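You operate a simulated robot arm through the tools that you are given. There is no shell and no other tool.

You are at the controls of a simulated robot arm. One attempt, no reset.

Task
Swap the yellow probe in the tall jar for the blue one.
Fine: switch the yellow one off first and stand it in the holder's free cup before you lift the blue one; switch that on once it sits in the lid.

The check looks at the end state, three seconds after you hand in, the way a careful person would. Anything else that was tipped, shoved, dropped, spilled or broken makes it a failure. A push-on lid holds only when it is set on centred and level and pressed home; a screw cap is set on level and turned clockwise until tight.

Robot
A 6-joint arm with a two-finger gripper, fixed in place. Base frame: the origin is at the foot of the arm, x ahead of it, y to its left, z up; the work surface is at about z = 0.9. Lengths are in m, angles in rad, forces in N, time in s.
With the tool pointing down near the work surface it reaches from about 0.14 to 0.68 m from the base axis. Its first joint turns from -1.152 to 1.152 rad. Payload 2.45 kg.
Tool frame: the origin (TCP) lies between the finger pads and is the grasp point; the fingertips stand 0.03 m ahead of it; z points along the fingers, y is the line along which they close. Largest opening 0.106 m; the body of the gripper starts 0.079 m behind the TCP.
Orientation is that of the tool frame in the base frame, as a unit quaternion [x, y, z, w]. With the fingers straight down and closing along the base's y, the tool's x points along the base's -x, its y along +y and its z along -z.

Tools
- The arm moves only by the tool move_arm. Its argument "targets" is one flat list of numbers, 7 for each row, row after row: the shift along the tool's x, y, z in m, then the turn, a rotation vector about the tool's x, y, z in rad, then the opening, from 0 (shut) to 1 (fully open). In form: [dx, dy, dz, rx, ry, rz, grip, dx, dy, dz, rx, ry, rz, grip, ...]. A call has 1 to 20 rows; each row is the pose to reach, as a shift and turn from the pose commanded when the call began, along the tool's axes at that moment. Each row takes 0.2 s and may step no farther than 0.05 m and 0.15 rad from the row before; otherwise, or with a gripper value out of range, the whole call is refused. Where a pose cannot be reached the arm comes as near as it can. A force on the tool above 40 N (or 10 N above the force at the start of the call, whichever is more), or a blocked arm, ends the call early, and 0.2 s more pass. Each finger travels about 0.153 m/s and halts on what it meets, pressing with about 43 N; the grip force reading is that of the motor and also rises with nothing between the fingers. The clock runs only during rows and for 0.2 s after the last one: add rows that repeat a pose to give the fingers time. It gives the time, the measured TCP pose, the force on the tool (base axes), the opening and the grip force at its end, in the units of the frame above (readings bear some noise), with the torque about the TCP (base axes, N m) and any sound that the robot's microphone picked up.
- Cameras (640 x 400 px; columns grow to the right, rows downward): "scene" is fixed at [0.0619, 0.4085, 1.4242]; the picture's right is [-0.85, -0.52, 0.00], its down [-0.23, 0.37, -0.90] and it looks along [0.47, -0.77, -0.43] (base axes); focal length 214 px, centre (320, 200). "wrist" rides on the gripper at [0.076, -0.002, -0.106] in the tool frame; the picture's right is [0.02, 1.00, 0.00], its down [-0.78, 0.02, -0.62] and it looks along [-0.62, 0.01, 0.78] (tool axes); focal length 247 px, centre (320, 200). There is no depth. A picture from a camera that has moved, and an enlarged one, comes with that camera's place and axes in the base frame and with its lens. The place of the scene camera against the robot may be out by one fixed shift of up to 0.025 m in any direction.
- get_image(camera): a new picture of that camera. No time passes.
- enlarge(camera, box): a new picture of the part [left, top, right, bottom] of that camera's present view, enlarged. No time passes.
- job_done(): hands the job in; it is judged then, once.

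Places have to be worked out from the pictures, the camera data and where the tool is seen. Open the gripper and draw the arm clear of the work before you hand the job in, unless the task says otherwise.

The tools are called after "Request:" as name(argument=value, ...) on one line, values as JSON. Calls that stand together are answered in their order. move_arm: Moves the arm, as the interface text tells. Its arguments: {"type":"object","properties":{"targets":{"type":"array","items":{"type":"number"}}},"required":["targets"]} The other tools are called the same way: get_image (camera) takes a picture; enlarge (camera, box) takes an enlarged picture of a part of a camera's view; job_done () hands the job in.

At the start:

```text
clock: 0.0
ee_pos: [0.2588, -0.0817, 1.379]
ee_rot: [0.0, 1.0, 0.0, 0.0]
contact_force: [-0.2, 0.0, 0.4]
moment: [-0.01, 0.01, -0.05]
grip_width: 0.1059
gripper_force: 0.1
```

scene: 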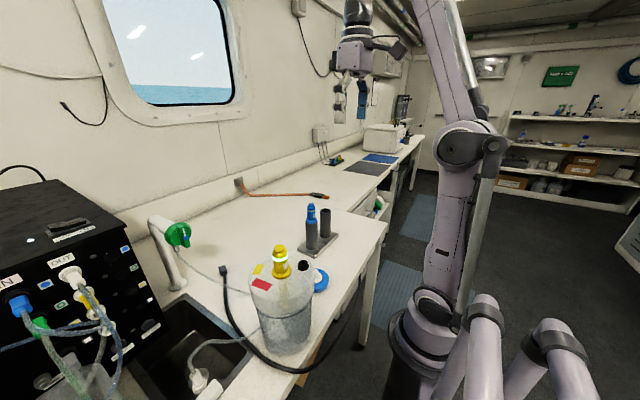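
wrist: 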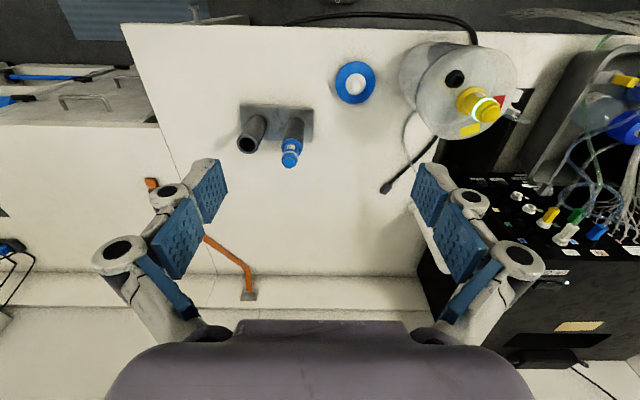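

I see the tall jar with the yellow probe (glowing ring on), a holder with the blue probe and one free cup. I take enlarged pictures to work out details first.

Request:
enlarge(camera="scene", box=[220, 190, 360, 290])

Request:
enlarge(camera="wrist", box=[380, 30, 540, 150])

Request:
enlarge(camera="wrist", box=[220, 50, 400, 180])

Request:
enlarge(camera="scene", box=[230, 230, 330, 370])

```text
4.00 times, centred on (290, 240) of scene
camera zoom: at [0.0619, 0.4085, 1.4242], right [-0.85, -0.52, 0.0], down [-0.23, 0.37, -0.9], along [0.47, -0.77, -0.43], focal length 858 px, centre (440, 40)
```

zoom: 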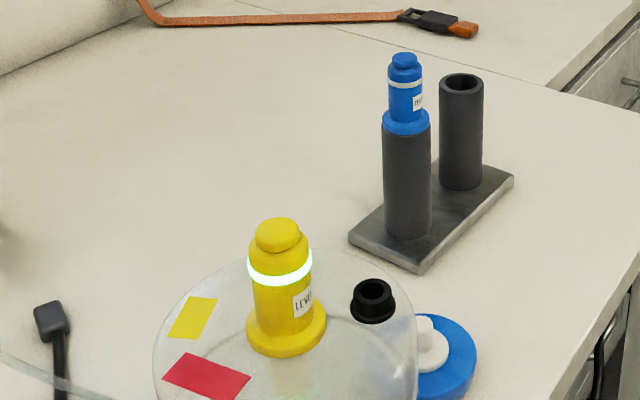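

```text
3.33 times, centred on (460, 90) of wrist
camera zoom: at [0.1824, -0.0833, 1.483], right [-0.02, 1.0, 0.0], down [0.78, 0.02, 0.62], along [0.62, 0.01, -0.78], focal length 823 px, centre (-147, 567)
```

zoom: 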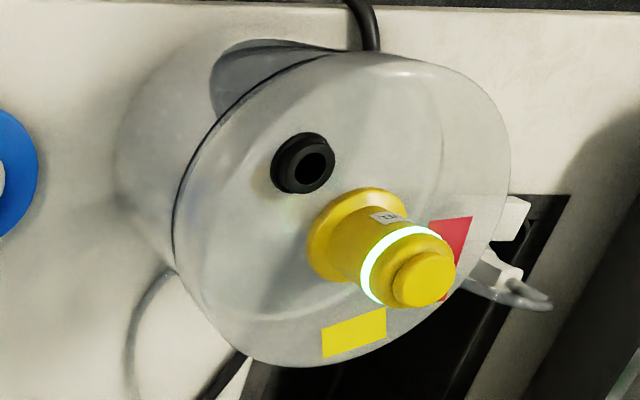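

```text
3.08 times, centred on (310, 115) of wrist
camera zoom: at [0.1824, -0.0833, 1.483], right [-0.02, 1.0, 0.0], down [0.78, 0.02, 0.62], along [0.62, 0.01, -0.78], focal length 760 px, centre (351, 462)
```

zoom: 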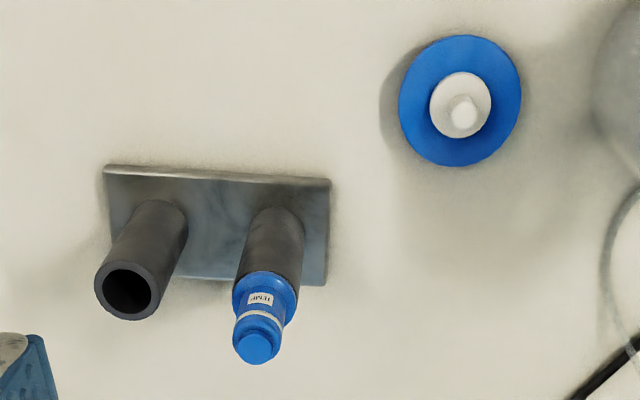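

```text
2.86 times, centred on (280, 300) of scene
camera zoom: at [0.0619, 0.4085, 1.4242], right [-0.85, -0.52, 0.0], down [-0.23, 0.37, -0.9], along [0.47, -0.77, -0.43], focal length 613 px, centre (434, -86)
```

zoom: 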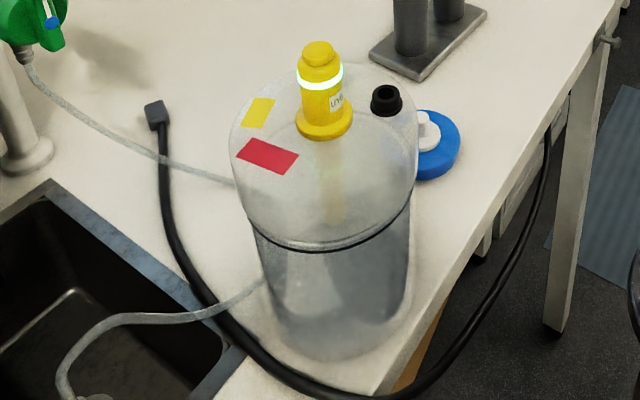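

The yellow probe (ring lit, push button on top) stands at about x 0.29, y 0.145 with its top near z 1.155; the blue one is at about x 0.40, y -0.135, top near 1.10. I move above the yellow probe, staying high, for a closer look.

Request:
move_arm(targets=[-0.005, 0.038, 0.013, 0, 0, 0, 1, -0.01, 0.076, 0.026, 0, 0, 0, 1, -0.015, 0.114, 0.039, 0, 0, 0, 1, -0.02, 0.152, 0.052, 0, 0, 0, 1, -0.026, 0.19, 0.065, 0, 0, 0, 1, -0.031, 0.227, 0.079, 0, 0, 0, 1, -0.031, 0.227, 0.079, 0, 0, 0, 1])

Request:
get_image(camera="wrist")

Request:
get_image(camera="scene")

```text
clock: 1.6
ee_pos: [0.2915, 0.1451, 1.2973]
ee_rot: [0.0, 1.0, 0.0, 0.001]
contact_force: [-0.4, 0.0, -0.6]
moment: [0.0, 0.01, -0.01]
grip_width: 0.1059
gripper_force: 0.1
```

```text
taken
camera wrist: at [0.2142, 0.1445, 1.4024], right [-0.02, 1.0, 0.0], down [0.78, 0.02, 0.62], along [0.62, 0.01, -0.78], focal length 247 px, centre (320, 200)
```

wrist: 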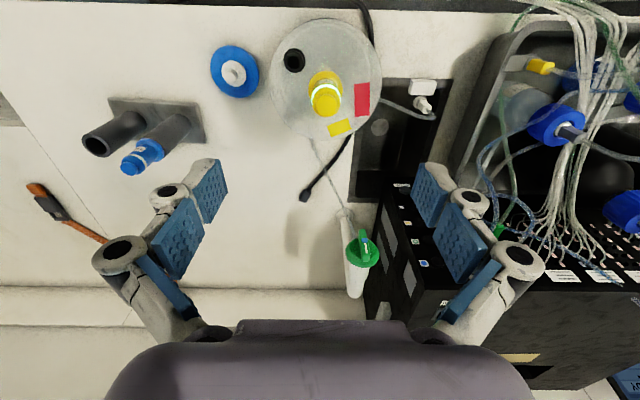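

```text
taken
```

scene: 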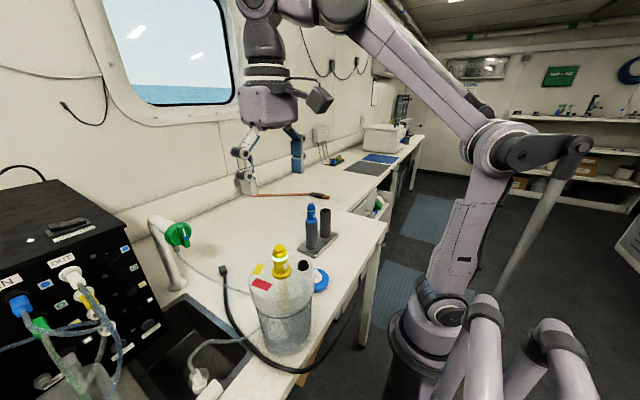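

The view from above shows the probe near the image column of the TCP. I enlarge to measure the yellow probe and, from here too, the holder.

Request:
enlarge(camera="wrist", box=[260, 10, 400, 150])

Request:
enlarge(camera="wrist", box=[70, 80, 230, 190])

```text
2.86 times, centred on (330, 80) of wrist
camera zoom: at [0.2142, 0.1445, 1.4024], right [-0.02, 1.0, 0.0], down [0.78, 0.02, 0.62], along [0.62, 0.01, -0.78], focal length 706 px, centre (291, 543)
```

zoom: 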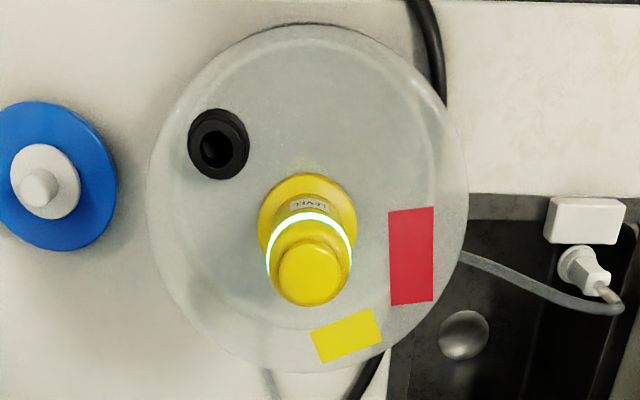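

```text
3.64 times, centred on (150, 135) of wrist
camera zoom: at [0.2142, 0.1445, 1.4024], right [-0.02, 1.0, 0.0], down [0.78, 0.02, 0.62], along [0.62, 0.01, -0.78], focal length 898 px, centre (938, 436)
```

zoom: 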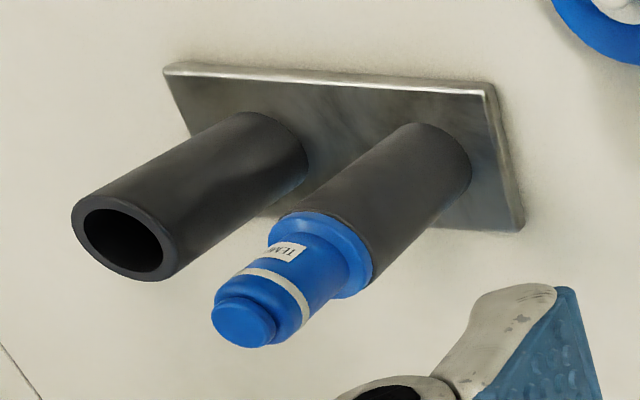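

Triangulating both wrist views puts the yellow button's top at about (0.295, 0.152, 1.147) and the collar at z ≈ 1.078. I shut the gripper and come down to just above the button to check the alignment.

Request:
move_arm(targets=[-0.0035, 0.007, 0.0, 0, 0, 0, 0, -0.0035, 0.007, 0.0, 0, 0, 0, 0, -0.0035, 0.007, 0.03, 0, 0, 0, 0, -0.0035, 0.007, 0.06, 0, 0, 0, 0, -0.0035, 0.007, 0.085, 0, 0, 0, 0, -0.0035, 0.007, 0.1, 0, 0, 0, 0, -0.0035, 0.007, 0.1, 0, 0, 0, 0])

Request:
get_image(camera="wrist")

Request:
enlarge(camera="scene", box=[220, 190, 340, 290])

```text
clock: 3.2
ee_pos: [0.2918, 0.1538, 1.1969]
ee_rot: [-0.001, 1.0, -0.001, 0.0]
contact_force: [-0.8, 0.1, 0.2]
moment: [0.0, -0.03, 0.0]
grip_width: 0.0
gripper_force: 28.5
```

```text
taken
camera wrist: at [0.2164, 0.1526, 1.3018], right [-0.02, 1.0, 0.0], down [0.78, 0.02, 0.62], along [0.62, 0.01, -0.78], focal length 247 px, centre (320, 200)
```

wrist: 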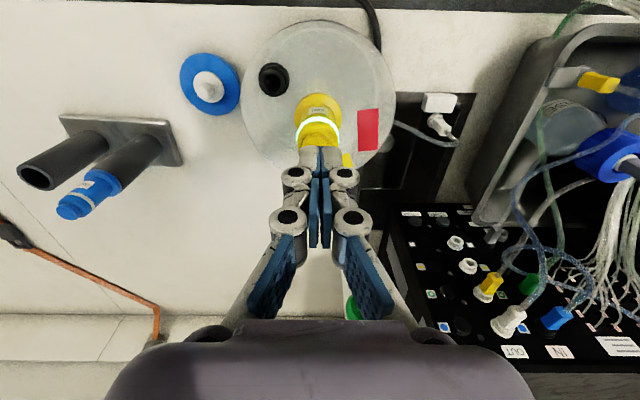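

```text
4.00 times, centred on (280, 240) of scene
camera zoom: at [0.0619, 0.4085, 1.4242], right [-0.85, -0.52, 0.0], down [-0.23, 0.37, -0.9], along [0.47, -0.77, -0.43], focal length 858 px, centre (480, 40)
```

zoom: 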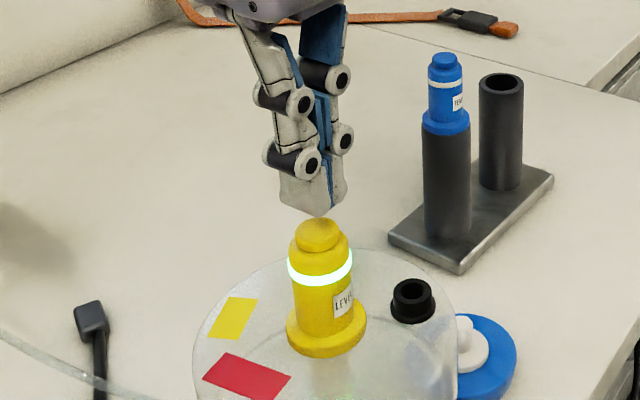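

The fingertips sit just above the button. I enlarge the wrist picture to check the lateral alignment.

Request:
enlarge(camera="wrist", box=[270, 70, 370, 190])

Request:
enlarge(camera="scene", box=[255, 225, 315, 265])

```text
3.33 times, centred on (320, 130) of wrist
camera zoom: at [0.2164, 0.1526, 1.3018], right [-0.02, 1.0, 0.0], down [0.78, 0.02, 0.62], along [0.62, 0.01, -0.78], focal length 823 px, centre (320, 433)
```

zoom: 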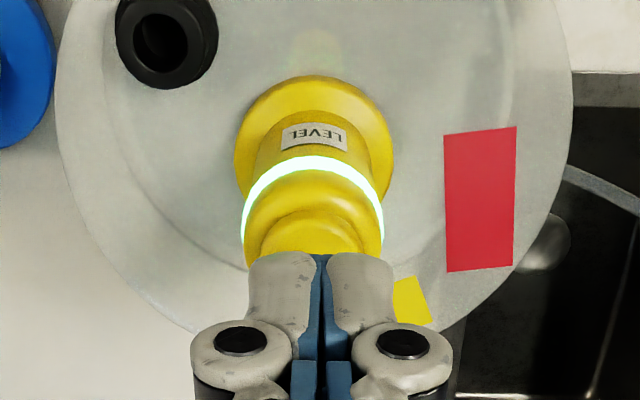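

```text
10.00 times, centred on (285, 245) of scene
camera zoom: at [0.0619, 0.4085, 1.4242], right [-0.85, -0.52, 0.0], down [-0.23, 0.37, -0.9], along [0.47, -0.77, -0.43], focal length 2145 px, centre (670, -250)
```

zoom: 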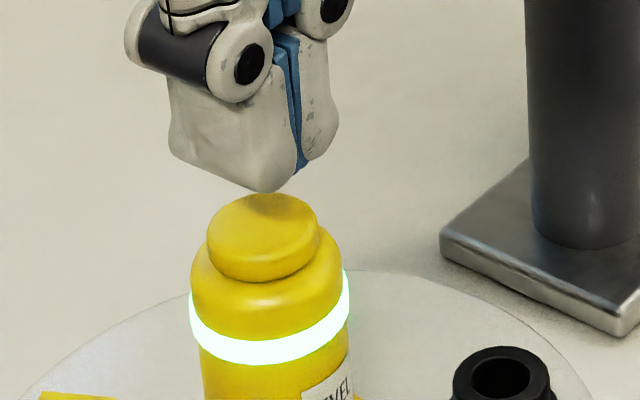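

Alignment is within about 2 mm, the gap is about 2 cm. I shift 1.5 mm in y and press down slowly, watching force and sound.

Request:
move_arm(targets=[0, -0.0015, 0.01, 0, 0, 0, 0, 0, -0.0015, 0.016, 0, 0, 0, 0, 0, -0.0015, 0.019, 0, 0, 0, 0, 0, -0.0015, 0.021, 0, 0, 0, 0, 0, -0.0015, 0.023, 0, 0, 0, 0, 0, -0.0015, 0.024, 0, 0, 0, 0])

Request:
enlarge(camera="scene", box=[255, 225, 315, 265])

```text
clock: 4.6
ee_pos: [0.2931, 0.1506, 1.1753]
ee_rot: [0.0, 1.0, 0.0, -0.001]
contact_force: [2.1, 1.8, 4.4]
moment: [0.0, -0.07, 0.01]
grip_width: 0.0059
gripper_force: 29.0
heard: click
```

```text
10.00 times, centred on (285, 245) of scene
camera zoom: at [0.0619, 0.4085, 1.4242], right [-0.85, -0.52, 0.0], down [-0.23, 0.37, -0.9], along [0.47, -0.77, -0.43], focal length 2145 px, centre (670, -250)
```

zoom: 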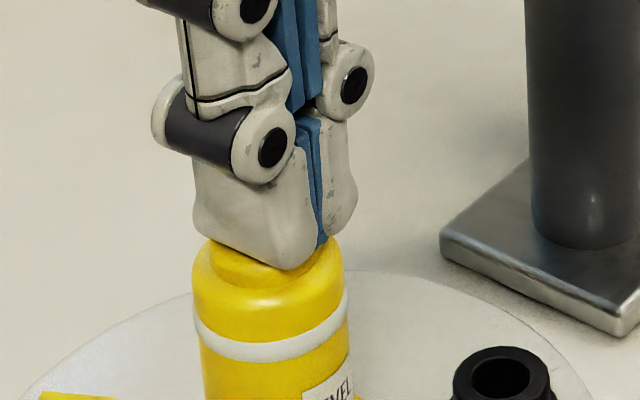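

A click was heard and the ring went dark: the yellow probe is off. I lift straight up, open the fingers, and check the picture.

Request:
move_arm(targets=[0, 0, -0.02, 0, 0, 0, 0, 0, 0, -0.05, 0, 0, 0, 0, 0, 0, -0.05, 0, 0, 0, 0.6, 0, 0, -0.05, 0, 0, 0, 0.6, 0, 0, -0.05, 0, 0, 0, 0.6])

Request:
enlarge(camera="scene", box=[240, 200, 330, 280])

Request:
enlarge(camera="wrist", box=[240, 20, 400, 200])

```text
clock: 5.8
ee_pos: [0.292, 0.1517, 1.2235]
ee_rot: [0.0, 1.0, 0.0, 0.0]
contact_force: [0.3, -0.4, -1.0]
moment: [0.02, 0.0, 0.0]
grip_width: 0.0634
gripper_force: 0.0
```

```text
5.00 times, centred on (285, 240) of scene
camera zoom: at [0.0619, 0.4085, 1.4242], right [-0.85, -0.52, 0.0], down [-0.23, 0.37, -0.9], along [0.47, -0.77, -0.43], focal length 1072 px, centre (495, 0)
```

zoom: 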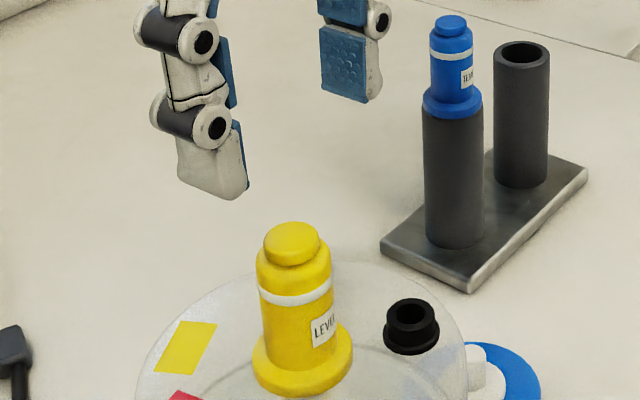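

```text
2.22 times, centred on (320, 110) of wrist
camera zoom: at [0.2156, 0.1498, 1.3291], right [-0.02, 1.0, 0.0], down [0.78, 0.02, 0.62], along [0.62, 0.01, -0.78], focal length 549 px, centre (320, 400)
```

zoom: 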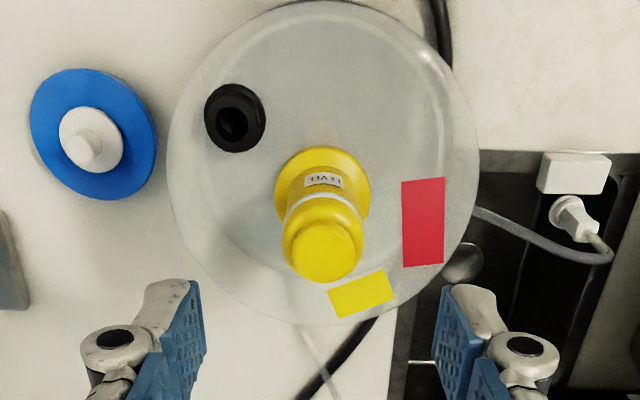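

The ring is off. I refine the probe axis to (0.2947, 0.1524) and lower the open fingers around its body, tips staying above the collar.

Request:
move_arm(targets=[-0.0014, 0.0012, 0.03, 0, 0, 0, 0.7, -0.0014, 0.0012, 0.06, 0, 0, 0, 0.7, -0.0014, 0.0012, 0.085, 0, 0, 0, 0.7, -0.0014, 0.0012, 0.1, 0, 0, 0, 0.7, -0.0014, 0.0012, 0.1, 0, 0, 0, 0.7])

Request:
enlarge(camera="scene", box=[240, 200, 330, 280])

Request:
enlarge(camera="wrist", box=[240, 60, 400, 240])

```text
clock: 7.0
ee_pos: [0.2933, 0.1527, 1.1255]
ee_rot: [0.0, 1.0, 0.0, 0.0]
contact_force: [0.9, 0.6, 0.0]
moment: [0.03, 0.0, 0.03]
grip_width: 0.074
gripper_force: 0.2
```

```text
5.00 times, centred on (285, 240) of scene
camera zoom: at [0.0619, 0.4085, 1.4242], right [-0.85, -0.52, 0.0], down [-0.23, 0.37, -0.9], along [0.47, -0.77, -0.43], focal length 1072 px, centre (495, 0)
```

zoom: 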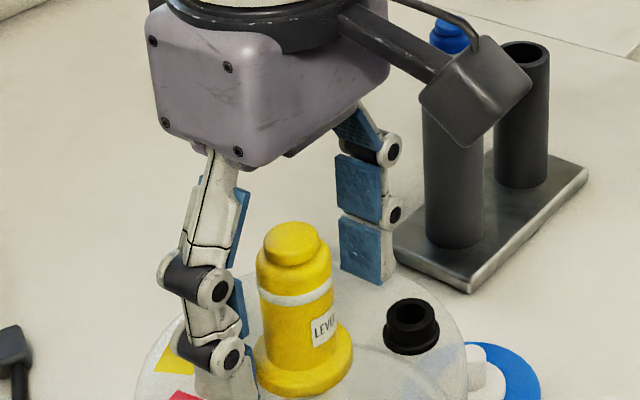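

```text
2.22 times, centred on (320, 150) of wrist
camera zoom: at [0.2174, 0.1505, 1.231], right [-0.02, 1.0, 0.0], down [0.78, 0.02, 0.62], along [0.62, 0.01, -0.78], focal length 549 px, centre (320, 311)
```

zoom: 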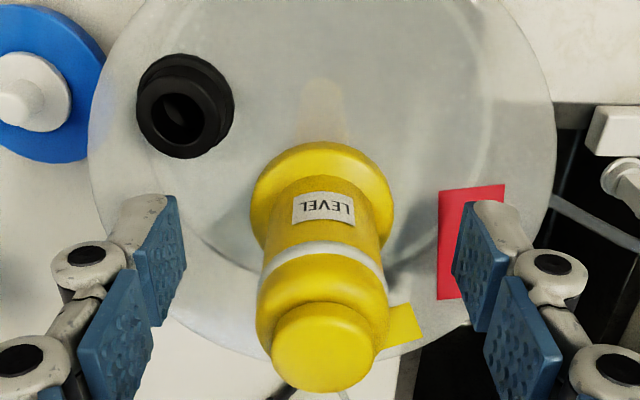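

The fingers straddle the body evenly, tips about 5 mm above the collar. I close on it.

Request:
move_arm(targets=[0, 0, 0, 0, 0, 0, 0.4, 0, 0, 0, 0, 0, 0, 0.2, 0, 0, 0, 0, 0, 0, 0, 0, 0, 0, 0, 0, 0, 0, 0, 0, 0, 0, 0, 0, 0])

Request:
enlarge(camera="scene", box=[240, 200, 330, 280])

Request:
enlarge(camera="wrist", box=[240, 60, 400, 240])

```text
clock: 8.2
ee_pos: [0.2923, 0.1517, 1.1262]
ee_rot: [-0.001, 1.0, 0.0, 0.0]
contact_force: [0.5, 0.7, 1.8]
moment: [0.03, 0.0, 0.02]
grip_width: 0.0287
gripper_force: 43.3
```

```text
5.00 times, centred on (285, 240) of scene
camera zoom: at [0.0619, 0.4085, 1.4242], right [-0.85, -0.52, 0.0], down [-0.23, 0.37, -0.9], along [0.47, -0.77, -0.43], focal length 1072 px, centre (495, 0)
```

zoom: 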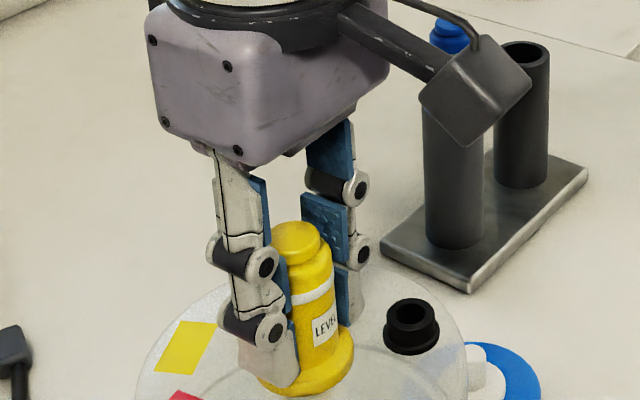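

```text
2.22 times, centred on (320, 150) of wrist
camera zoom: at [0.2174, 0.1505, 1.2313], right [-0.02, 1.0, 0.0], down [0.78, 0.02, 0.62], along [0.62, 0.01, -0.78], focal length 549 px, centre (320, 311)
```

zoom: 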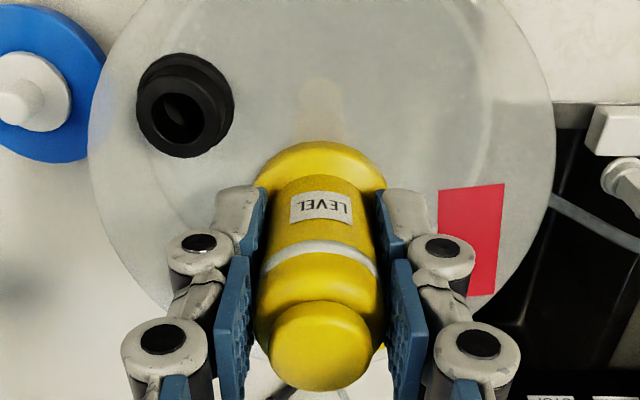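

Gripped at 0.029 m with 43 N. I lift straight up slowly by 3 cm and check that lid and jar stay put.

Request:
move_arm(targets=[0, 0, -0.005, 0, 0, 0, 0, 0, 0, -0.01, 0, 0, 0, 0, 0, 0, -0.015, 0, 0, 0, 0, 0, 0, -0.02, 0, 0, 0, 0, 0, 0, -0.025, 0, 0, 0, 0, 0, 0, -0.03, 0, 0, 0, 0])

Request:
enlarge(camera="scene", box=[220, 200, 350, 370])

Request:
enlarge(camera="wrist", box=[240, 20, 400, 200])

```text
clock: 9.6
ee_pos: [0.2939, 0.1518, 1.1555]
ee_rot: [0.0, 1.0, 0.0, 0.0]
contact_force: [0.7, -0.5, -1.0]
moment: [0.0, -0.03, 0.05]
grip_width: 0.0287
gripper_force: 42.5
```

```text
2.35 times, centred on (285, 285) of scene
camera zoom: at [0.0619, 0.4085, 1.4242], right [-0.85, -0.52, 0.0], down [-0.23, 0.37, -0.9], along [0.47, -0.77, -0.43], focal length 505 px, centre (402, 0)
```

zoom: 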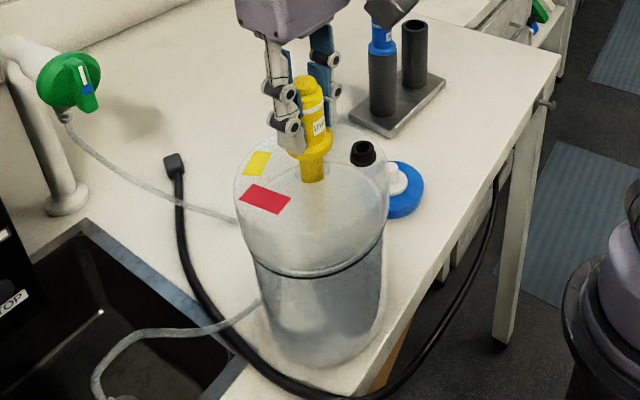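

```text
2.22 times, centred on (320, 110) of wrist
camera zoom: at [0.2185, 0.1503, 1.2605], right [-0.02, 1.0, 0.0], down [0.78, 0.02, 0.62], along [0.62, 0.01, -0.78], focal length 549 px, centre (320, 400)
```

zoom: 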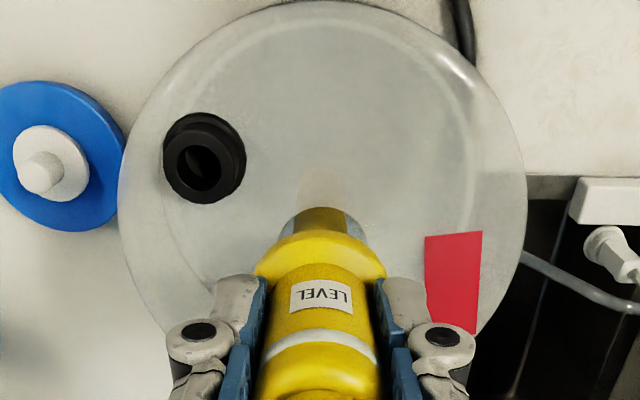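

The probe slides out freely; lid and jar are still. I continue to lift another 11 cm and look at the shaft's end.

Request:
move_arm(targets=[0, 0, -0.015, 0, 0, 0, 0, 0, 0, -0.03, 0, 0, 0, 0, 0, 0, -0.045, 0, 0, 0, 0, 0, 0, -0.06, 0, 0, 0, 0, 0, 0, -0.08, 0, 0, 0, 0, 0, 0, -0.1, 0, 0, 0, 0, 0, 0, -0.12, 0, 0, 0, 0, 0, 0, -0.12, 0, 0, 0, 0])

Request:
get_image(camera="scene")

Request:
enlarge(camera="scene", box=[220, 120, 350, 290])

Request:
get_image(camera="wrist")

```text
clock: 11.4
ee_pos: [0.295, 0.154, 1.2742]
ee_rot: [0.001, 1.0, 0.0, 0.001]
contact_force: [0.3, 0.8, -1.8]
moment: [0.01, 0.0, 0.04]
grip_width: 0.0284
gripper_force: 42.6
```

```text
taken
```

scene: 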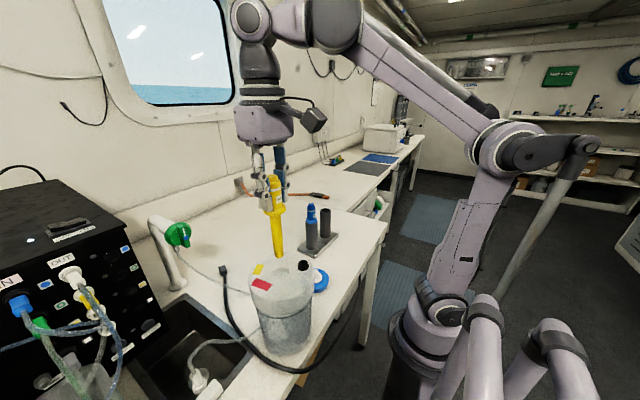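

```text
2.35 times, centred on (285, 205) of scene
camera zoom: at [0.0619, 0.4085, 1.4242], right [-0.85, -0.52, 0.0], down [-0.23, 0.37, -0.9], along [0.47, -0.77, -0.43], focal length 505 px, centre (402, 188)
```

zoom: 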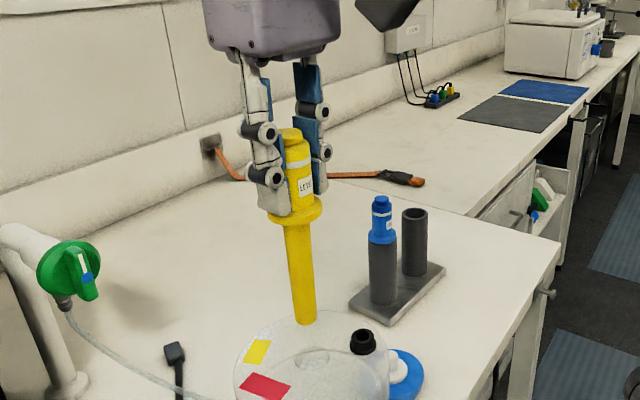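

```text
taken
camera wrist: at [0.2188, 0.1519, 1.3792], right [-0.02, 1.0, 0.0], down [0.78, 0.02, 0.62], along [0.62, 0.01, -0.78], focal length 247 px, centre (320, 200)
```

wrist: 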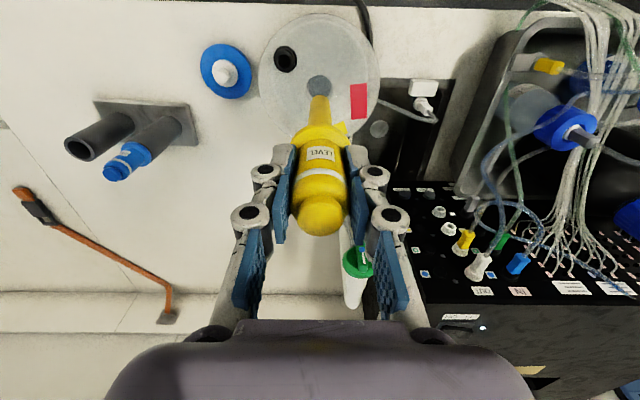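

The probe is out and upright, its shaft end well above the lid. Triangulated from two wrist views, the free cup's mouth is at (0.406, -0.225, 1.027) and the blue button top at (0.411, -0.137, 1.088); I carry the yellow probe high across to above the free cup.

Request:
move_arm(targets=[0, 0, -0.02, 0, 0, 0, 0, -0.0111, -0.0377, -0.02, 0, 0, 0, 0, -0.0223, -0.0754, -0.02, 0, 0, 0, 0, -0.0334, -0.1131, -0.02, 0, 0, 0, 0, -0.0445, -0.1508, -0.02, 0, 0, 0, 0, -0.0557, -0.1885, -0.02, 0, 0, 0, 0, -0.0668, -0.2262, -0.02, 0, 0, 0, 0, -0.0779, -0.2639, -0.02, 0, 0, 0, 0, -0.089, -0.3016, -0.02, 0, 0, 0, 0, -0.1002, -0.3393, -0.02, 0, 0, 0, 0, -0.1113, -0.377, -0.02, 0, 0, 0, 0, -0.1113, -0.377, -0.02, 0, 0, 0, 0, -0.1113, -0.377, -0.02, 0, 0, 0, 0])

Request:
get_image(camera="scene")

Request:
enlarge(camera="scene", box=[270, 130, 390, 270])

Request:
get_image(camera="wrist")

Request:
enlarge(camera="wrist", box=[240, 60, 440, 240])

```text
clock: 14.2
ee_pos: [0.4036, -0.2244, 1.2937]
ee_rot: [0.0, 1.0, 0.0, 0.0]
contact_force: [-0.7, -0.6, -0.1]
moment: [-0.01, -0.01, 0.02]
grip_width: 0.0284
gripper_force: 43.4
out of reach, approached as far as the arm can: row 11, 12, 13
```

```text
taken
```

scene: 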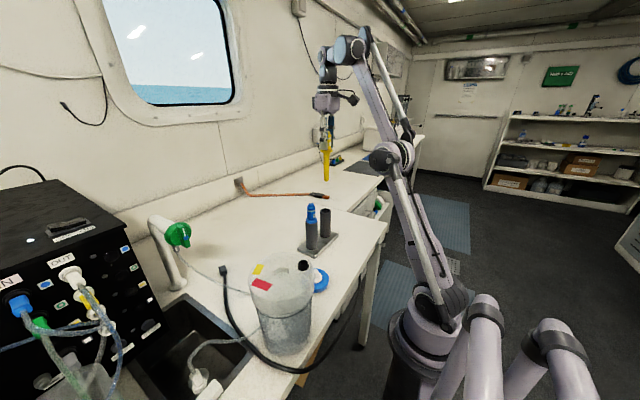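

```text
2.86 times, centred on (330, 200) of scene
camera zoom: at [0.0619, 0.4085, 1.4242], right [-0.85, -0.52, 0.0], down [-0.23, 0.37, -0.9], along [0.47, -0.77, -0.43], focal length 613 px, centre (291, 200)
```

zoom: 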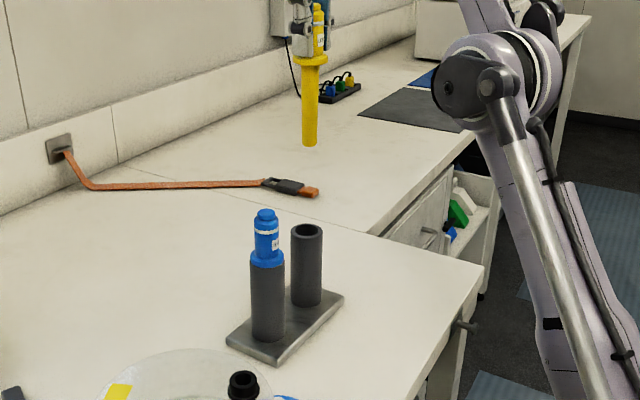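

```text
taken
camera wrist: at [0.3271, -0.2258, 1.3978], right [-0.02, 1.0, 0.0], down [0.78, 0.02, 0.62], along [0.62, 0.01, -0.78], focal length 247 px, centre (320, 200)
```

wrist: 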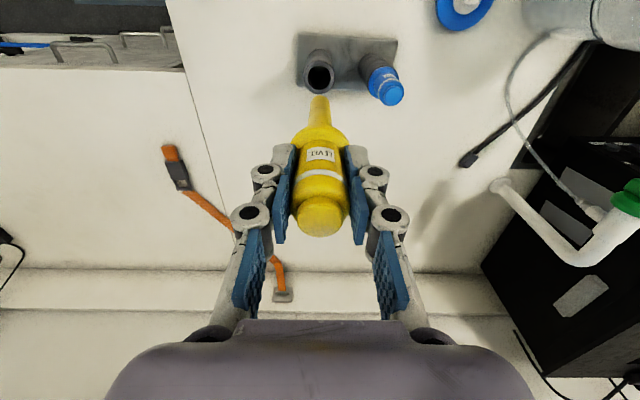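

```text
2.22 times, centred on (340, 150) of wrist
camera zoom: at [0.3271, -0.2258, 1.3978], right [-0.02, 1.0, 0.0], down [0.78, 0.02, 0.62], along [0.62, 0.01, -0.78], focal length 549 px, centre (276, 311)
```

zoom: 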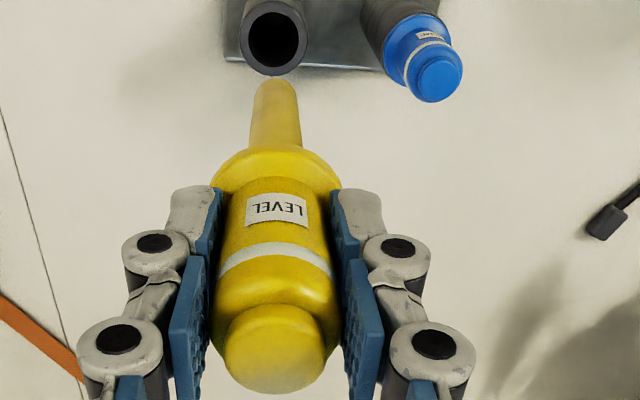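

The arm stopped a hair short at that height, but is practically over the cup (cup re-measured at about (0.407, -0.226)). I lower 8 cm, keeping the shaft end above the rim, then check again.

Request:
move_arm(targets=[0, 0, 0.02, 0, 0, 0, 0, 0, 0, 0.04, 0, 0, 0, 0, 0, 0, 0.06, 0, 0, 0, 0, 0, 0, 0.08, 0, 0, 0, 0, 0, 0, 0.08, 0, 0, 0, 0])

Request:
enlarge(camera="wrist", box=[240, 40, 440, 220])

Request:
enlarge(camera="scene", box=[280, 150, 380, 270])

```text
clock: 15.4
ee_pos: [0.4055, -0.2246, 1.2135]
ee_rot: [0.0, 1.0, 0.0, 0.0]
contact_force: [0.2, -0.2, -0.4]
moment: [-0.01, 0.02, 0.01]
grip_width: 0.0284
gripper_force: 43.0
```

```text
2.22 times, centred on (340, 130) of wrist
camera zoom: at [0.3288, -0.2261, 1.3177], right [-0.02, 1.0, 0.0], down [0.78, 0.02, 0.62], along [0.62, 0.01, -0.78], focal length 549 px, centre (276, 356)
```

zoom: 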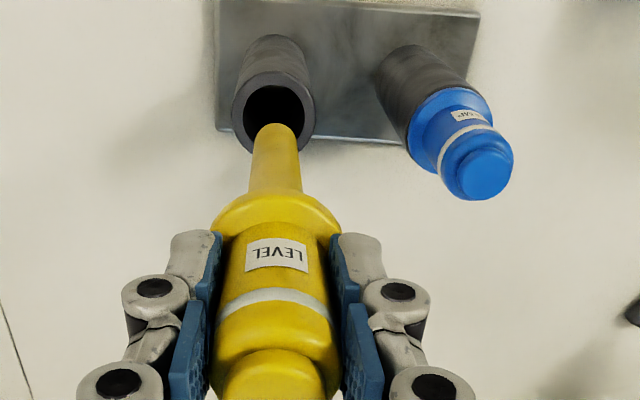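

```text
3.33 times, centred on (330, 210) of scene
camera zoom: at [0.0619, 0.4085, 1.4242], right [-0.85, -0.52, 0.0], down [-0.23, 0.37, -0.9], along [0.47, -0.77, -0.43], focal length 715 px, centre (287, 167)
```

zoom: 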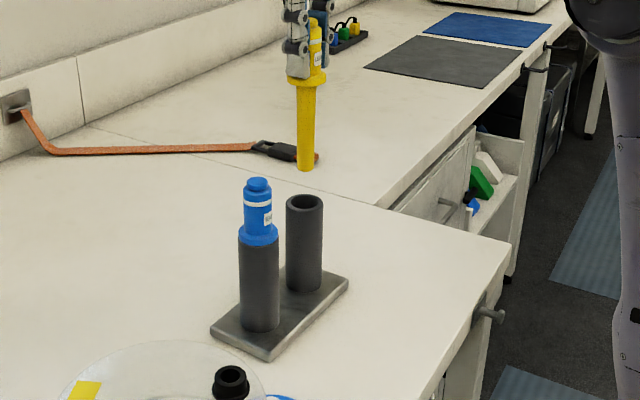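

The shaft end hangs over the cup's bore, within about 1 mm (bore ≈ 29 mm, shaft ≈ 20 mm). I correct y by -1 mm and lower it into the cup, slowly.

Request:
move_arm(targets=[0, -0.001, 0.015, 0, 0, 0, 0, 0, -0.001, 0.03, 0, 0, 0, 0, 0, -0.001, 0.045, 0, 0, 0, 0, 0, -0.001, 0.06, 0, 0, 0, 0, 0, -0.001, 0.075, 0, 0, 0, 0, 0, -0.001, 0.09, 0, 0, 0, 0, 0, -0.001, 0.105, 0, 0, 0, 0, 0, -0.001, 0.115, 0, 0, 0, 0])

Request:
enlarge(camera="wrist", box=[240, 40, 440, 220])

Request:
enlarge(camera="scene", box=[280, 150, 380, 270])

```text
clock: 17.2
ee_pos: [0.4023, -0.2249, 1.0973]
ee_rot: [0.0, 1.0, 0.0, 0.001]
contact_force: [-0.3, 0.7, 0.4]
moment: [0.02, 0.02, -0.02]
grip_width: 0.0283
gripper_force: 43.5
```

```text
2.22 times, centred on (340, 130) of wrist
camera zoom: at [0.3257, -0.2263, 1.2024], right [-0.02, 1.0, 0.0], down [0.78, 0.02, 0.62], along [0.62, 0.01, -0.78], focal length 549 px, centre (276, 356)
```

zoom: 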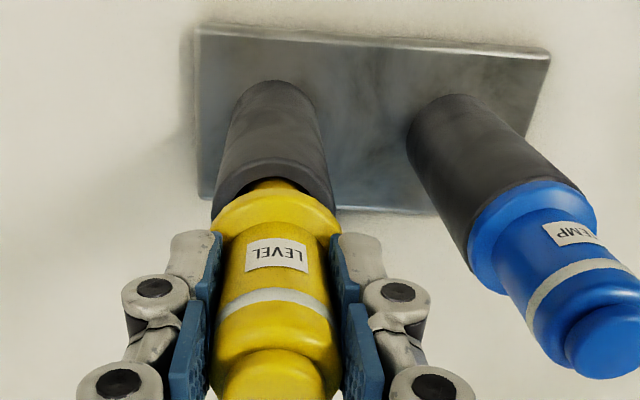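

```text
3.33 times, centred on (330, 210) of scene
camera zoom: at [0.0619, 0.4085, 1.4242], right [-0.85, -0.52, 0.0], down [-0.23, 0.37, -0.9], along [0.47, -0.77, -0.43], focal length 715 px, centre (287, 167)
```

zoom: 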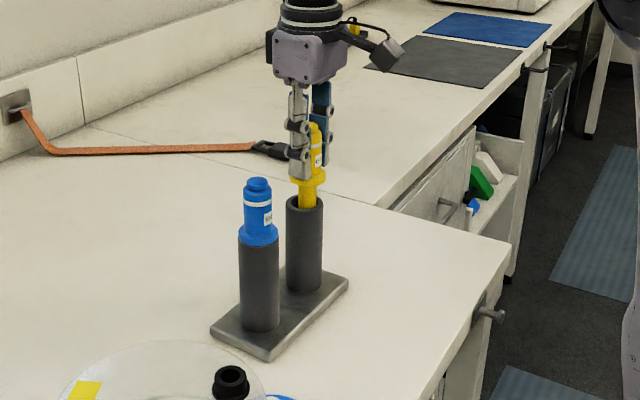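

The shaft is in the cup with no contact force. I lower the last few centimetres in small steps until the collar meets the rim.

Request:
move_arm(targets=[0, 0, 0.01, 0, 0, 0, 0, 0, 0, 0.018, 0, 0, 0, 0, 0, 0, 0.022, 0, 0, 0, 0, 0, 0, 0.025, 0, 0, 0, 0, 0, 0, 0.026, 0, 0, 0, 0])

Request:
enlarge(camera="wrist", box=[240, 40, 440, 220])

Request:
enlarge(camera="scene", box=[300, 180, 350, 250])

```text
clock: 18.4
ee_pos: [0.4021, -0.225, 1.0717]
ee_rot: [-0.001, 1.0, 0.0, 0.0]
contact_force: [0.7, 0.3, -0.4]
moment: [0.01, -0.25, -0.06]
grip_width: 0.0286
gripper_force: 42.6
```

```text
2.22 times, centred on (340, 130) of wrist
camera zoom: at [0.3261, -0.2268, 1.1765], right [-0.02, 1.0, 0.0], down [0.78, 0.02, 0.62], along [0.62, 0.01, -0.78], focal length 549 px, centre (276, 356)
```

zoom: 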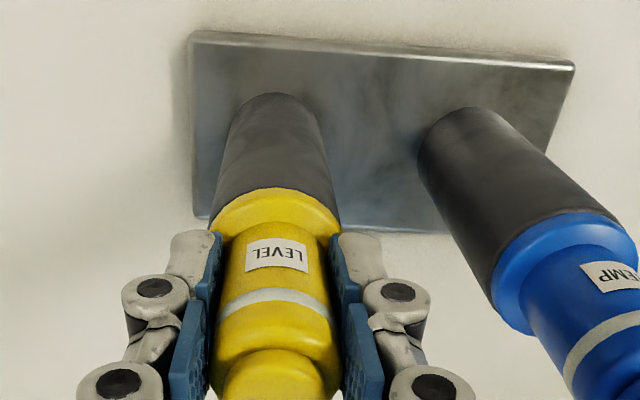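

```text
5.71 times, centred on (325, 215) of scene
camera zoom: at [0.062, 0.4085, 1.4242], right [-0.85, -0.52, 0.0], down [-0.23, 0.37, -0.9], along [0.47, -0.77, -0.43], focal length 1226 px, centre (291, 114)
```

zoom: 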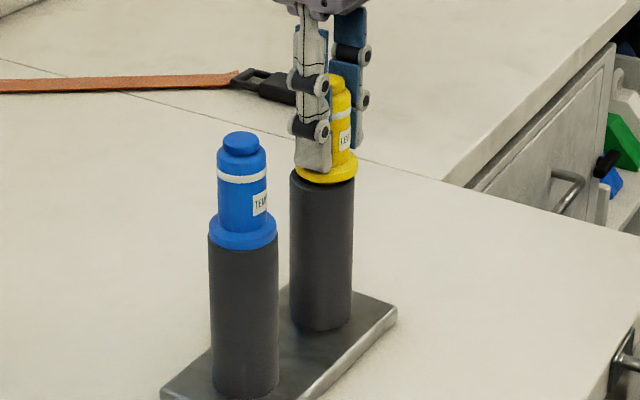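

There's a small moment and the scene view shows the collar about 3 mm toward the base relative to the cup (TCP x reads 0.402, cup ≈ 0.406). I shift +3 mm in x and lower the remaining few mm.

Request:
move_arm(targets=[-0.0015, 0, 0, 0, 0, 0, 0, -0.003, 0, 0, 0, 0, 0, 0, -0.003, 0, 0.001, 0, 0, 0, 0, -0.003, 0, 0.002, 0, 0, 0, 0, -0.003, 0, 0.003, 0, 0, 0, 0])

Request:
enlarge(camera="scene", box=[300, 180, 350, 250])

Request:
enlarge(camera="wrist", box=[240, 40, 440, 220])

```text
clock: 19.6
ee_pos: [0.4072, -0.2236, 1.0673]
ee_rot: [0.0, 1.0, 0.0, 0.0]
contact_force: [-0.1, -0.6, -0.5]
moment: [-0.02, -0.02, 0.0]
grip_width: 0.0284
gripper_force: 42.4
```

```text
5.71 times, centred on (325, 215) of scene
camera zoom: at [0.0619, 0.4085, 1.4242], right [-0.85, -0.52, 0.0], down [-0.23, 0.37, -0.9], along [0.47, -0.77, -0.43], focal length 1226 px, centre (291, 114)
```

zoom: 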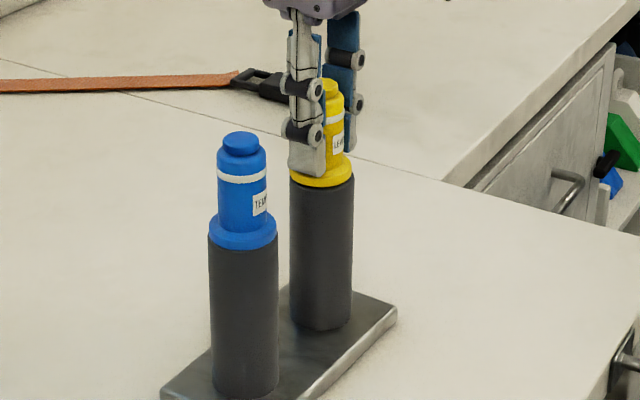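

```text
2.22 times, centred on (340, 130) of wrist
camera zoom: at [0.3304, -0.2258, 1.173], right [-0.02, 1.0, 0.0], down [0.78, 0.02, 0.62], along [0.62, 0.01, -0.78], focal length 549 px, centre (276, 356)
```

zoom: 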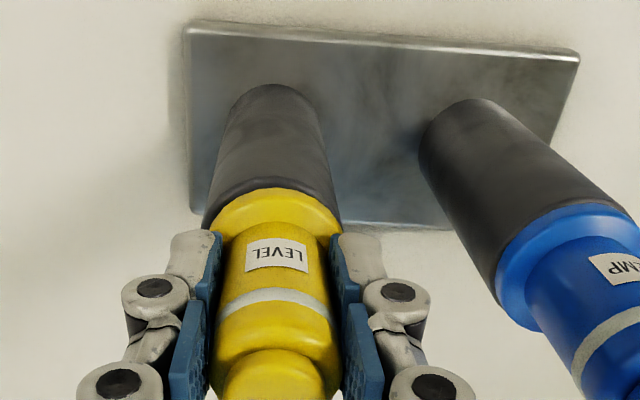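

Now it's centred and the moment has vanished; a slim gap may remain. I lower by single millimetres until I feel the rim.

Request:
move_arm(targets=[0, 0, 0.001, 0, 0, 0, 0, 0, 0, 0.002, 0, 0, 0, 0, 0, 0, 0.003, 0, 0, 0, 0])

Request:
enlarge(camera="scene", box=[300, 180, 350, 250])

Request:
enlarge(camera="wrist", box=[270, 80, 370, 180])

```text
clock: 20.4
ee_pos: [0.4068, -0.2234, 1.0651]
ee_rot: [0.0, 1.0, -0.001, 0.0]
contact_force: [0.0, 0.9, 22.1]
moment: [0.04, -0.09, 0.03]
grip_width: 0.0287
gripper_force: 42.9
```

```text
5.71 times, centred on (325, 215) of scene
camera zoom: at [0.0616, 0.4087, 1.4242], right [-0.85, -0.52, 0.0], down [-0.23, 0.37, -0.9], along [0.47, -0.77, -0.43], focal length 1226 px, centre (291, 114)
```

zoom: 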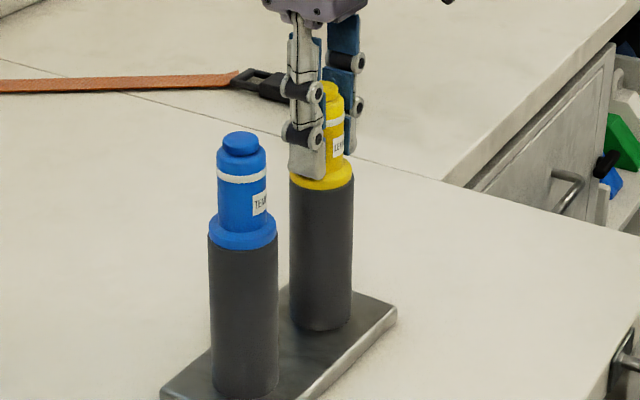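

```text
4.00 times, centred on (320, 130) of wrist
camera zoom: at [0.3303, -0.2262, 1.1707], right [-0.02, 1.0, 0.0], down [0.78, 0.02, 0.62], along [0.62, 0.01, -0.78], focal length 988 px, centre (320, 480)
```

zoom: 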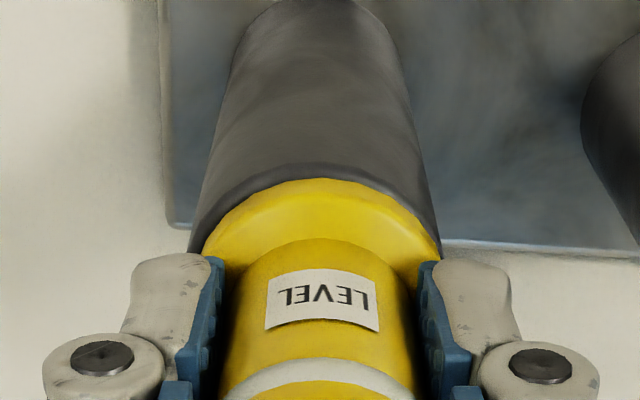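

22 N: the collar is seated on the rim. I relieve the pressure by about 1.5 mm, open moderately, and go straight up.

Request:
move_arm(targets=[0, 0, -0.0015, 0, 0, 0, 0, 0, 0, -0.0015, 0, 0, 0, 0.3, 0, 0, -0.0015, 0, 0, 0, 0.5, 0, 0, -0.0015, 0, 0, 0, 0.5, 0, 0, -0.02, 0, 0, 0, 0.5, 0, 0, -0.05, 0, 0, 0, 0.5, 0, 0, -0.08, 0, 0, 0, 0.5, 0, 0, -0.1, 0, 0, 0, 0.5, 0, 0, -0.1, 0, 0, 0, 0.5])

Request:
enlarge(camera="scene", box=[280, 170, 360, 260])

Request:
get_image(camera="wrist")

Request:
enlarge(camera="wrist", box=[260, 20, 440, 180])

```text
clock: 22.4
ee_pos: [0.4059, -0.2254, 1.1645]
ee_rot: [0.0, 1.0, 0.0, 0.0]
contact_force: [0.5, 0.1, 0.3]
moment: [-0.01, -0.04, 0.01]
grip_width: 0.0531
gripper_force: 0.1
```

```text
4.44 times, centred on (320, 215) of scene
camera zoom: at [0.0619, 0.4085, 1.4242], right [-0.85, -0.52, 0.0], down [-0.23, 0.37, -0.9], along [0.47, -0.77, -0.43], focal length 953 px, centre (320, 133)
```

zoom: 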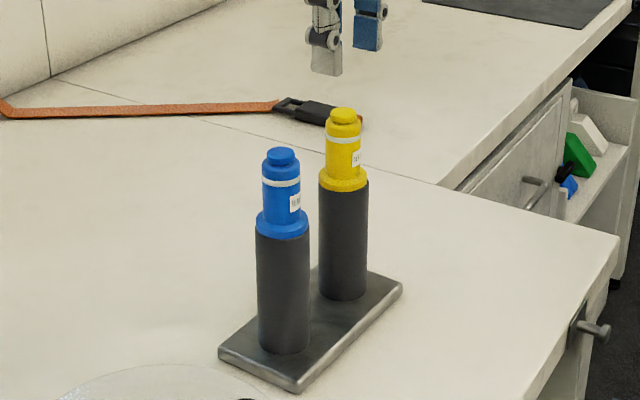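

```text
taken
camera wrist: at [0.3292, -0.227, 1.2695], right [-0.02, 1.0, 0.0], down [0.78, 0.02, 0.62], along [0.62, 0.01, -0.78], focal length 247 px, centre (320, 200)
```

wrist: 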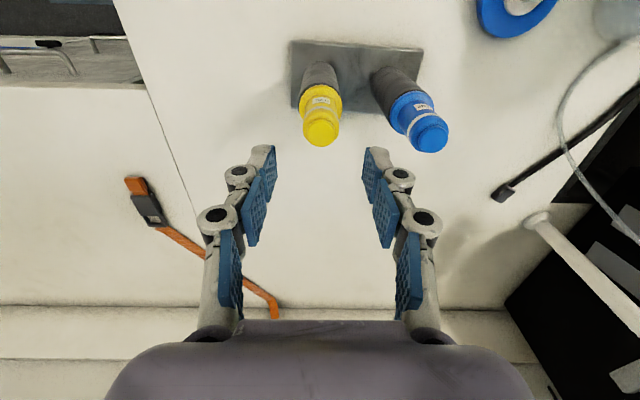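

```text
2.50 times, centred on (350, 100) of wrist
camera zoom: at [0.3292, -0.227, 1.2695], right [-0.02, 1.0, 0.0], down [0.78, 0.02, 0.62], along [0.62, 0.01, -0.78], focal length 617 px, centre (245, 450)
```

zoom: 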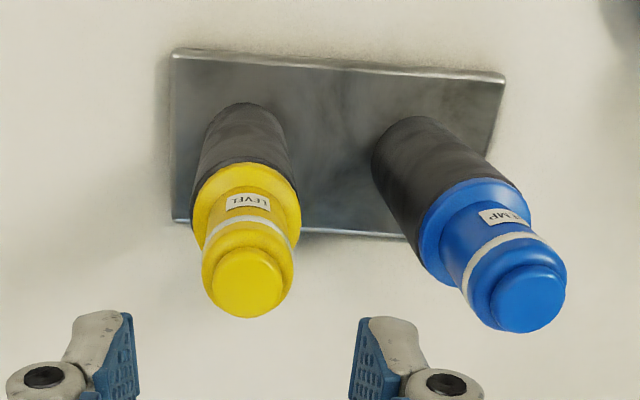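

Yellow stands upright in its cup, off. The blue probe is offset by (+0.004, +0.089) from it, so I move over the blue probe and check.

Request:
move_arm(targets=[-0.0015, 0.03, 0, 0, 0, 0, 0.6, -0.003, 0.06, 0, 0, 0, 0, 0.6, -0.0045, 0.089, 0, 0, 0, 0, 0.6, -0.0045, 0.089, 0, 0, 0, 0, 0.6])

Request:
enlarge(camera="wrist", box=[220, 20, 420, 200])

Request:
enlarge(camera="scene", box=[280, 170, 360, 260])

```text
clock: 23.4
ee_pos: [0.4086, -0.1352, 1.1633]
ee_rot: [0.0, 1.0, 0.0, 0.0]
contact_force: [0.7, -0.3, 0.4]
moment: [-0.03, 0.0, 0.03]
grip_width: 0.0639
gripper_force: 0.1
```

```text
2.22 times, centred on (320, 110) of wrist
camera zoom: at [0.3325, -0.1366, 1.2686], right [-0.02, 1.0, 0.0], down [0.78, 0.02, 0.62], along [0.62, 0.01, -0.78], focal length 549 px, centre (320, 400)
```

zoom: 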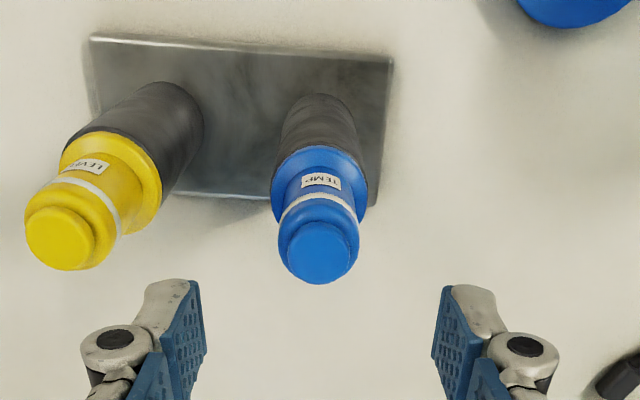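

```text
4.44 times, centred on (320, 215) of scene
camera zoom: at [0.0619, 0.4085, 1.4242], right [-0.85, -0.52, 0.0], down [-0.23, 0.37, -0.9], along [0.47, -0.77, -0.43], focal length 953 px, centre (320, 133)
```

zoom: 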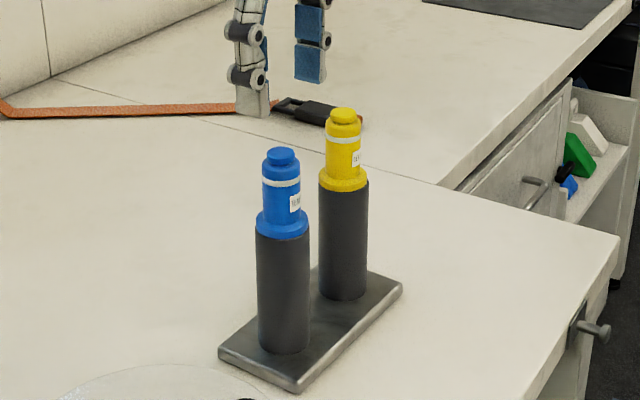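

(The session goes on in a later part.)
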